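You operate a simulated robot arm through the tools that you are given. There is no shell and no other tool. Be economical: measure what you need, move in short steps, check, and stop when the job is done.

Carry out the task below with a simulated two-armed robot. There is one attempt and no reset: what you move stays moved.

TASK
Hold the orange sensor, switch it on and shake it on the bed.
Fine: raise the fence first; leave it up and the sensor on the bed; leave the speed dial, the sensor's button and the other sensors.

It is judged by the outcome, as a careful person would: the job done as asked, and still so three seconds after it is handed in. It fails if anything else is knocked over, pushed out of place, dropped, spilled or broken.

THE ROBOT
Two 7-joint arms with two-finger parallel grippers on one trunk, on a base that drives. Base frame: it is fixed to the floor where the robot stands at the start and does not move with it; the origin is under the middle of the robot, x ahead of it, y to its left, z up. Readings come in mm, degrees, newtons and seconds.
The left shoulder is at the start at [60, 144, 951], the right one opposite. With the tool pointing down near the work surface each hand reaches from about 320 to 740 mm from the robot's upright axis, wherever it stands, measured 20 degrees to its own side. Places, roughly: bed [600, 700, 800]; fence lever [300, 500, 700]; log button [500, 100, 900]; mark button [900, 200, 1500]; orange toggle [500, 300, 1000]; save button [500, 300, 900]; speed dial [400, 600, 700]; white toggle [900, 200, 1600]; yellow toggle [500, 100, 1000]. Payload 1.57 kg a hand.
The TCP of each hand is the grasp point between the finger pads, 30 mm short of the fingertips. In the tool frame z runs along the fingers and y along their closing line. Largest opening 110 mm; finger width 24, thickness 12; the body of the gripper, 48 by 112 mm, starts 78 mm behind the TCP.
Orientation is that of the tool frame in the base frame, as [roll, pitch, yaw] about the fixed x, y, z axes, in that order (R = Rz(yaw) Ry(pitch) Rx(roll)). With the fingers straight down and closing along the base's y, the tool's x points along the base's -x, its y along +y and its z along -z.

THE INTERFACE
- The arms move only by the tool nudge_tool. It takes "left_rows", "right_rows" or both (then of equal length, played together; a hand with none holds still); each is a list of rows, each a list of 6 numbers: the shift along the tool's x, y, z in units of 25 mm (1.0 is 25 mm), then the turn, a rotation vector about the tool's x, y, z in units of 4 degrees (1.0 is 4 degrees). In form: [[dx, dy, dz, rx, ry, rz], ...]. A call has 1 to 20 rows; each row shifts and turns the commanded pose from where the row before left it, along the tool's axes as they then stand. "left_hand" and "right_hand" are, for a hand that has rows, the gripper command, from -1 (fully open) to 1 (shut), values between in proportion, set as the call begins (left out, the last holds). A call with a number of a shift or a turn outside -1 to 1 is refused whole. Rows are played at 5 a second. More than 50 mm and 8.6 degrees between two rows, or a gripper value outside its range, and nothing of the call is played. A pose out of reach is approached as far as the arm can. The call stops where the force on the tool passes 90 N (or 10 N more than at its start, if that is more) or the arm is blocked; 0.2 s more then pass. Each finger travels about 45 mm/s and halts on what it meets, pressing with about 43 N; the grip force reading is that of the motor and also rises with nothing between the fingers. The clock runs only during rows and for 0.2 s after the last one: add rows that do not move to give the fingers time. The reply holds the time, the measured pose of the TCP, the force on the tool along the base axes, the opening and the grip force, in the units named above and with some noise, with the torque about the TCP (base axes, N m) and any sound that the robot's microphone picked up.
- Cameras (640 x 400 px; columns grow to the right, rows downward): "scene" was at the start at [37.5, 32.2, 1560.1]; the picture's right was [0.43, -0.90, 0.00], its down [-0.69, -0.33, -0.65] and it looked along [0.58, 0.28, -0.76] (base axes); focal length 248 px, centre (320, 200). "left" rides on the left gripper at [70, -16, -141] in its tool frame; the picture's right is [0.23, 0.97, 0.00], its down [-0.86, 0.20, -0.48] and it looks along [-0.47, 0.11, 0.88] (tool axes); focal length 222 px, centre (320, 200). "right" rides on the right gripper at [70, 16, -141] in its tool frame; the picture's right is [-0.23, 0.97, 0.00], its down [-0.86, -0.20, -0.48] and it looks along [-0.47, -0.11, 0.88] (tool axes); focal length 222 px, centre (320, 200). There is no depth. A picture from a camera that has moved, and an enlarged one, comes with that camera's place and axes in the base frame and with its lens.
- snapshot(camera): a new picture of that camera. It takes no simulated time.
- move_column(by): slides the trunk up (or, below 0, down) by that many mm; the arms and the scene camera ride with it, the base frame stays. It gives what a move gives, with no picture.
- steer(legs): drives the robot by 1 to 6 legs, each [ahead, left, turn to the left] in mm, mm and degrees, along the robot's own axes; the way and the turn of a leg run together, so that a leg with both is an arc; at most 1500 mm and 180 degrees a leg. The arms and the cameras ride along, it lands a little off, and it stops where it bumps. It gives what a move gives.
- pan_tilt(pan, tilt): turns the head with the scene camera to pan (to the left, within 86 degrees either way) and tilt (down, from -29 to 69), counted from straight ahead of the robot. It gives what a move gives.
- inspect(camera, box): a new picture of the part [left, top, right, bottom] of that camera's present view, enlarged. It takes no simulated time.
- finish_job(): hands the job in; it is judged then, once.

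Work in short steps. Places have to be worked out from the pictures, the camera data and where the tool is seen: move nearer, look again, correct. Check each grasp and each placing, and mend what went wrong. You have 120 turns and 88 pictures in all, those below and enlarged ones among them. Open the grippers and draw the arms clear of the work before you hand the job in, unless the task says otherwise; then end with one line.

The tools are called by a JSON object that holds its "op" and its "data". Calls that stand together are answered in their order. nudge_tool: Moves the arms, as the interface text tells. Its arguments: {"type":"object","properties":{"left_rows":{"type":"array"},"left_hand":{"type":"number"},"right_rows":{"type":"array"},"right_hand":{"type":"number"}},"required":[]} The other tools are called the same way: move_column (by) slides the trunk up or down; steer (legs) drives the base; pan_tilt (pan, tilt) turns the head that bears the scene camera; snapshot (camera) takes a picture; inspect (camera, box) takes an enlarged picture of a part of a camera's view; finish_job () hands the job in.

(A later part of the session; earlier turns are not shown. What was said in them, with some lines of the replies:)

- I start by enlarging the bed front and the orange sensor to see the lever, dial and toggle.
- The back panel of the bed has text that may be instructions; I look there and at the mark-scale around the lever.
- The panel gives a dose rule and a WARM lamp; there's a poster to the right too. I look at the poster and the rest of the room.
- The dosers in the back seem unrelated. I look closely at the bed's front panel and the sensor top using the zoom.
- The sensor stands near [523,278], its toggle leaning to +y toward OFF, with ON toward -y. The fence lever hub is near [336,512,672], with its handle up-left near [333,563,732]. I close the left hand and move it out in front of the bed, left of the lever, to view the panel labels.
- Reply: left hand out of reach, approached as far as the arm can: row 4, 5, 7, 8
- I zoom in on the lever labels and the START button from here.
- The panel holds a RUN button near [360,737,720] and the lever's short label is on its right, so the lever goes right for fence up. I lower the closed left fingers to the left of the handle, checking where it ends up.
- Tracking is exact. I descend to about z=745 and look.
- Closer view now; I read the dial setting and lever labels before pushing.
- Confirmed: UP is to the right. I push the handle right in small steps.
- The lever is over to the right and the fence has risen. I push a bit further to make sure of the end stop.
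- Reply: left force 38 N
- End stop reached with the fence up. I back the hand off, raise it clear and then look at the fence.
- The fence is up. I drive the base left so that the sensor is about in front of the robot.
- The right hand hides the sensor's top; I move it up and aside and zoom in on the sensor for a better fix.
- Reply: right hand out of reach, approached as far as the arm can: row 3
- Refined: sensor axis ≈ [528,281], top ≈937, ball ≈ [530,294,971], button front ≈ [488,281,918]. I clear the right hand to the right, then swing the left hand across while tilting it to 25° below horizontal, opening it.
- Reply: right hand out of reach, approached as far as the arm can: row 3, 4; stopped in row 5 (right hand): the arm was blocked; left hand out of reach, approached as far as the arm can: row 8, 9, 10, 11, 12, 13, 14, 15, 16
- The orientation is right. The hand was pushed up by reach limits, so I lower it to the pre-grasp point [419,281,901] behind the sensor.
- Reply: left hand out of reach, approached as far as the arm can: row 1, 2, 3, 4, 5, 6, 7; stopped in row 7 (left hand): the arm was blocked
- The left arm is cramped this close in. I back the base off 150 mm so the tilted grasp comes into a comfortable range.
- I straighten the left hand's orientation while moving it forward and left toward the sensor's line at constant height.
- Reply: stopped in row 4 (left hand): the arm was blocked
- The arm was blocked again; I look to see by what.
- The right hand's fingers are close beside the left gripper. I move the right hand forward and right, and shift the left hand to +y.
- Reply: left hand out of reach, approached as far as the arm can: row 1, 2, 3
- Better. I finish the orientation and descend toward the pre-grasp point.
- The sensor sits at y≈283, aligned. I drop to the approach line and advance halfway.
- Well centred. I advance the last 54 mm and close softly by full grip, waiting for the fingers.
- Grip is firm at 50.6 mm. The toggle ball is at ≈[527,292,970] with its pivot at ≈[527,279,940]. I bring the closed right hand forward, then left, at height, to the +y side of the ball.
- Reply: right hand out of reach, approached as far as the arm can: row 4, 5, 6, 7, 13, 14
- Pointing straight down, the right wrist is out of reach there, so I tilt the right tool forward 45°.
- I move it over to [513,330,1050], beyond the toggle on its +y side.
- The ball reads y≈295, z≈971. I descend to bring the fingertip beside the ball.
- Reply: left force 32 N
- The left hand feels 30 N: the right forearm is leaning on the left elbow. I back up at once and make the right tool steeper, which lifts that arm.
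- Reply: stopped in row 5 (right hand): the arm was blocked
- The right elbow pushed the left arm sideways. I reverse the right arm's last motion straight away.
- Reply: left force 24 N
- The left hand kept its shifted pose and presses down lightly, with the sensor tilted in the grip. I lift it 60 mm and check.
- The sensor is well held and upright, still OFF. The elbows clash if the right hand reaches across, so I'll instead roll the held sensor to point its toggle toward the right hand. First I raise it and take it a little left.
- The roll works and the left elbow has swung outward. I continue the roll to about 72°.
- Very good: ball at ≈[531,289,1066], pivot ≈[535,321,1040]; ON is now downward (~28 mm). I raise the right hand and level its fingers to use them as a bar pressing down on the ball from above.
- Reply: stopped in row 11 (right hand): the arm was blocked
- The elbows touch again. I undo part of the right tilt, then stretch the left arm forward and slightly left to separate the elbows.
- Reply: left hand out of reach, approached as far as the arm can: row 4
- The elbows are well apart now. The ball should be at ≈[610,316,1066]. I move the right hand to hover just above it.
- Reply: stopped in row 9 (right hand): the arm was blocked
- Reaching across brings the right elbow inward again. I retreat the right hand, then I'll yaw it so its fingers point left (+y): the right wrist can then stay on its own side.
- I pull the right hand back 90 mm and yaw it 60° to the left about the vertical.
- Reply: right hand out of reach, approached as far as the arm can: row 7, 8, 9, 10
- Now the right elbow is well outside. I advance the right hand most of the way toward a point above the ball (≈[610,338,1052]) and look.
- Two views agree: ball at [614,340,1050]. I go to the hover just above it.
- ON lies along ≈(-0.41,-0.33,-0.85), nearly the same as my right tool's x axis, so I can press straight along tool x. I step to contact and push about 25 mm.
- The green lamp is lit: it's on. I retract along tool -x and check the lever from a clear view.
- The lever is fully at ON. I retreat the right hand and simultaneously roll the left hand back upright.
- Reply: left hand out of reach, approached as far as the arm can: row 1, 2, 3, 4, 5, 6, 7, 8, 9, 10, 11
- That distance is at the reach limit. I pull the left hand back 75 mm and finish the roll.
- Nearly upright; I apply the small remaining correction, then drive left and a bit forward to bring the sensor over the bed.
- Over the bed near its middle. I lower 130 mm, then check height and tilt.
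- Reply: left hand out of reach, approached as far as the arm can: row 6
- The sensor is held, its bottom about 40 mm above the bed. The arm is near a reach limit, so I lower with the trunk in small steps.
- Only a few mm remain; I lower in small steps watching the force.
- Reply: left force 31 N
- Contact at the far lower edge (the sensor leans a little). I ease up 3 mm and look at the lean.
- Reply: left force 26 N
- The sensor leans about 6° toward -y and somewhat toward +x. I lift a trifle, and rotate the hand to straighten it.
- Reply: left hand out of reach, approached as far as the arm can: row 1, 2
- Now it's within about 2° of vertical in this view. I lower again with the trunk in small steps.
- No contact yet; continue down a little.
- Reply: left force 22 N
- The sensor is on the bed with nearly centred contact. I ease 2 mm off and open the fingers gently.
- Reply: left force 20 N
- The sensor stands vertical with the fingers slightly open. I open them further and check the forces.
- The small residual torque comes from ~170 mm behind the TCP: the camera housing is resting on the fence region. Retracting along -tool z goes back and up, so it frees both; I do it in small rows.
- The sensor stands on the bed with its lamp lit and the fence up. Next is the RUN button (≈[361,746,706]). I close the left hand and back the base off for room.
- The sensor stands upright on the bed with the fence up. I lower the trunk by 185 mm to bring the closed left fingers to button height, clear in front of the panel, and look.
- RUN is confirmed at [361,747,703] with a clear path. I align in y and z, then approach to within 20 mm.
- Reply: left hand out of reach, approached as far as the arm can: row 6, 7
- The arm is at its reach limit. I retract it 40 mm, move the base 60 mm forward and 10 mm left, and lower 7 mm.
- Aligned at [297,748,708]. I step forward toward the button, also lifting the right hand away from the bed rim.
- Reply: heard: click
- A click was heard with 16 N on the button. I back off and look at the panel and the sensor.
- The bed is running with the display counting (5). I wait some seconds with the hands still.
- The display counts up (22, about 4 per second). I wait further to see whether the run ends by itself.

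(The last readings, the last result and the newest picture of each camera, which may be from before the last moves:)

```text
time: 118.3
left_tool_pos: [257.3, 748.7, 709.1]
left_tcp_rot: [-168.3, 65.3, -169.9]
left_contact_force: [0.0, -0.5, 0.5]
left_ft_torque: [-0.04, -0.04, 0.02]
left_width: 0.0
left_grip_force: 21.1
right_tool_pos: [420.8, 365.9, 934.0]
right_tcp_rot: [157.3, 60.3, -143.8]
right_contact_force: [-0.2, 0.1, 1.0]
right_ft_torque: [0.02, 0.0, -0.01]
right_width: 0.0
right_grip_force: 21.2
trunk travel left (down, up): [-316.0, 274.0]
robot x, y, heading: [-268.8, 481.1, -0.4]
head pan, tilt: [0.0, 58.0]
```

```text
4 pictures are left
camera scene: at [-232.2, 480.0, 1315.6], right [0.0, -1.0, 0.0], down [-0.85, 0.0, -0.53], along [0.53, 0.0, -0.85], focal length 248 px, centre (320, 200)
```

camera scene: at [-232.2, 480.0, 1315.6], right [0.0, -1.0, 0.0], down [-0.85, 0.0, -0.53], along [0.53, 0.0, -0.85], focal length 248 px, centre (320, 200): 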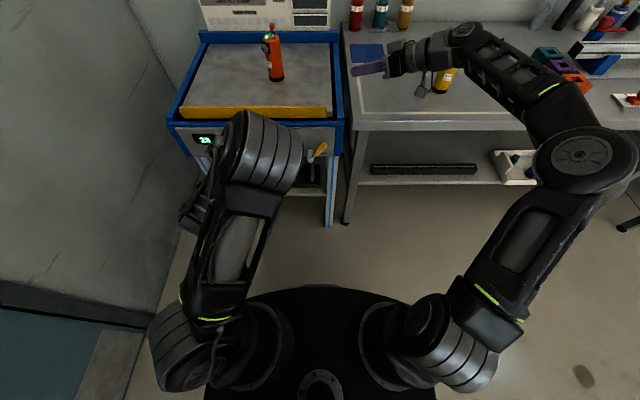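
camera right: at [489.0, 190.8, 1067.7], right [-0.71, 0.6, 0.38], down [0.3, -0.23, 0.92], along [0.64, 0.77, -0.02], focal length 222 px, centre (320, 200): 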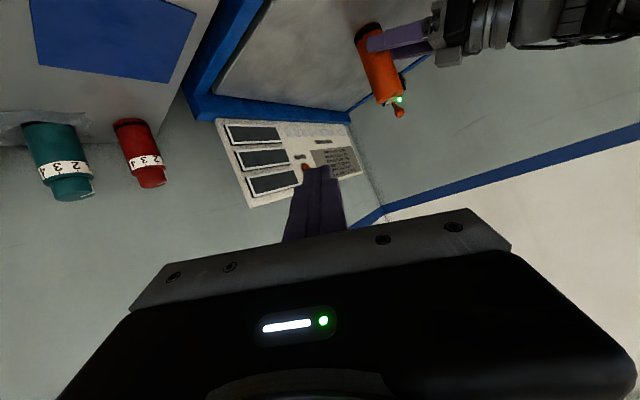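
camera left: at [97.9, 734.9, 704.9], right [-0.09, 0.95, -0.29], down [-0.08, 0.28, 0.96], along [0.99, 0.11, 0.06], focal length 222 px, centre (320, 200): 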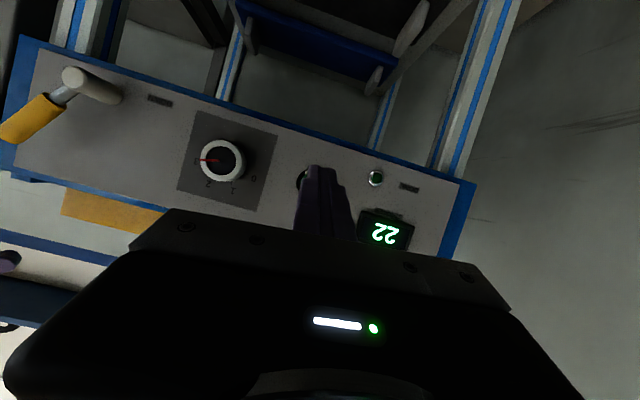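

The display has stopped at about 23, the sensor stands on the bed with its lamp lit, and the fence is up. I back the robot away straight and open the grippers.

{"op": "steer", "data": {"legs": [[-250, 0, 0]]}}

{"op": "nudge_tool", "data": {"left_rows": [[0, 0, 0, 0, 0, 0], [0, 0, 0, 0, 0, 0], [0, 0, 0, 0, 0, 0], [0, 0, 0, 0, 0, 0], [0, 0, 0, 0, 0, 0], [0, 0, 0, 0, 0, 0], [0, 0, 0, 0, 0, 0]], "right_rows": [[0, 0, 0, 0, 0, 0], [0, 0, 0, 0, 0, 0], [0, 0, 0, 0, 0, 0], [0, 0, 0, 0, 0, 0], [0, 0, 0, 0, 0, 0], [0, 0, 0, 0, 0, 0], [0, 0, 0, 0, 0, 0]], "left_hand": -1, "right_hand": -1}}

{"op": "pan_tilt", "data": {"pan": -5, "tilt": 30}}

{"op": "inspect", "data": {"camera": "scene", "box": [140, 120, 460, 330]}}

```text
time: 120.2
left_tool_pos: [8.7, 751.1, 708.1]
left_tcp_rot: [-168.2, 65.3, -169.7]
left_contact_force: [0.6, -0.8, 0.6]
left_ft_torque: [0.0, -0.02, -0.01]
left_width: 0.0
left_grip_force: 21.4
right_tool_pos: [173.0, 366.5, 934.1]
right_tcp_rot: [157.3, 60.4, -143.6]
right_contact_force: [0.2, -0.1, 0.3]
right_ft_torque: [0.02, 0.02, 0.01]
right_width: 0.1
right_grip_force: 21.3
trunk travel left (down, up): [-316.0, 274.0]
robot x, y, heading: [-516.7, 480.1, 0.0]
head pan, tilt: [0.0, 58.0]
```

```text
time: 121.8
left_tool_pos: [8.4, 749.7, 708.7]
left_tcp_rot: [-168.2, 65.3, -169.8]
left_contact_force: [-0.6, 0.0, 0.1]
left_ft_torque: [-0.03, 0.01, -0.04]
left_width: 110.0
left_grip_force: 0.1
right_tool_pos: [172.7, 368.0, 933.5]
right_tcp_rot: [157.3, 60.3, -143.7]
right_contact_force: [-0.9, 0.4, 0.2]
right_ft_torque: [-0.02, -0.04, 0.02]
right_width: 110.0
right_grip_force: 0.0
trunk travel left (down, up): [-316.0, 274.0]
robot x, y, heading: [-514.9, 486.1, 0.0]
head pan, tilt: [0.0, 58.0]
```

```text
time: 122.7
left_tool_pos: [7.7, 750.9, 708.1]
left_tcp_rot: [-168.2, 65.2, -169.7]
left_contact_force: [0.5, 0.9, 0.6]
left_ft_torque: [0.0, 0.01, 0.0]
left_width: 110.1
left_grip_force: 0.0
right_tool_pos: [174.3, 367.9, 932.1]
right_tcp_rot: [157.3, 60.3, -143.7]
right_contact_force: [-0.1, -0.1, 0.4]
right_ft_torque: [-0.01, -0.01, -0.01]
right_width: 110.2
right_grip_force: 0.0
trunk travel left (down, up): [-316.0, 274.0]
robot x, y, heading: [-514.4, 484.1, -0.0]
head pan, tilt: [-5.0, 30.0]
```

```text
1.90 times, centred on (300, 225) of scene
camera zoom: at [-459.0, 472.8, 1355.2], right [-0.09, -1.0, 0.0], down [-0.5, 0.04, -0.87], along [0.86, -0.08, -0.5], focal length 473 px, centre (358, 152)
```

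zoom: 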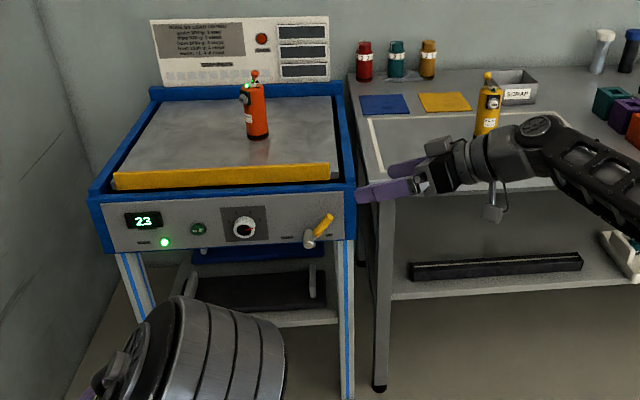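

The run-complete lamp is lit with the count at 23. The fence is up, the sensor is on and standing on the bed, and everything else is in place, so I hand the job in.

{"op": "finish_job", "data": {}}

```text
The job is handed in.
```

I raised the fence, held the orange sensor and switched it on, then stood it on the bed and ran the shake, which stopped by itself at a count of 23. The fence is still up and the sensor is on the bed with its green lamp lit. I did not touch the speed dial, the sensor's button or the other sensors.
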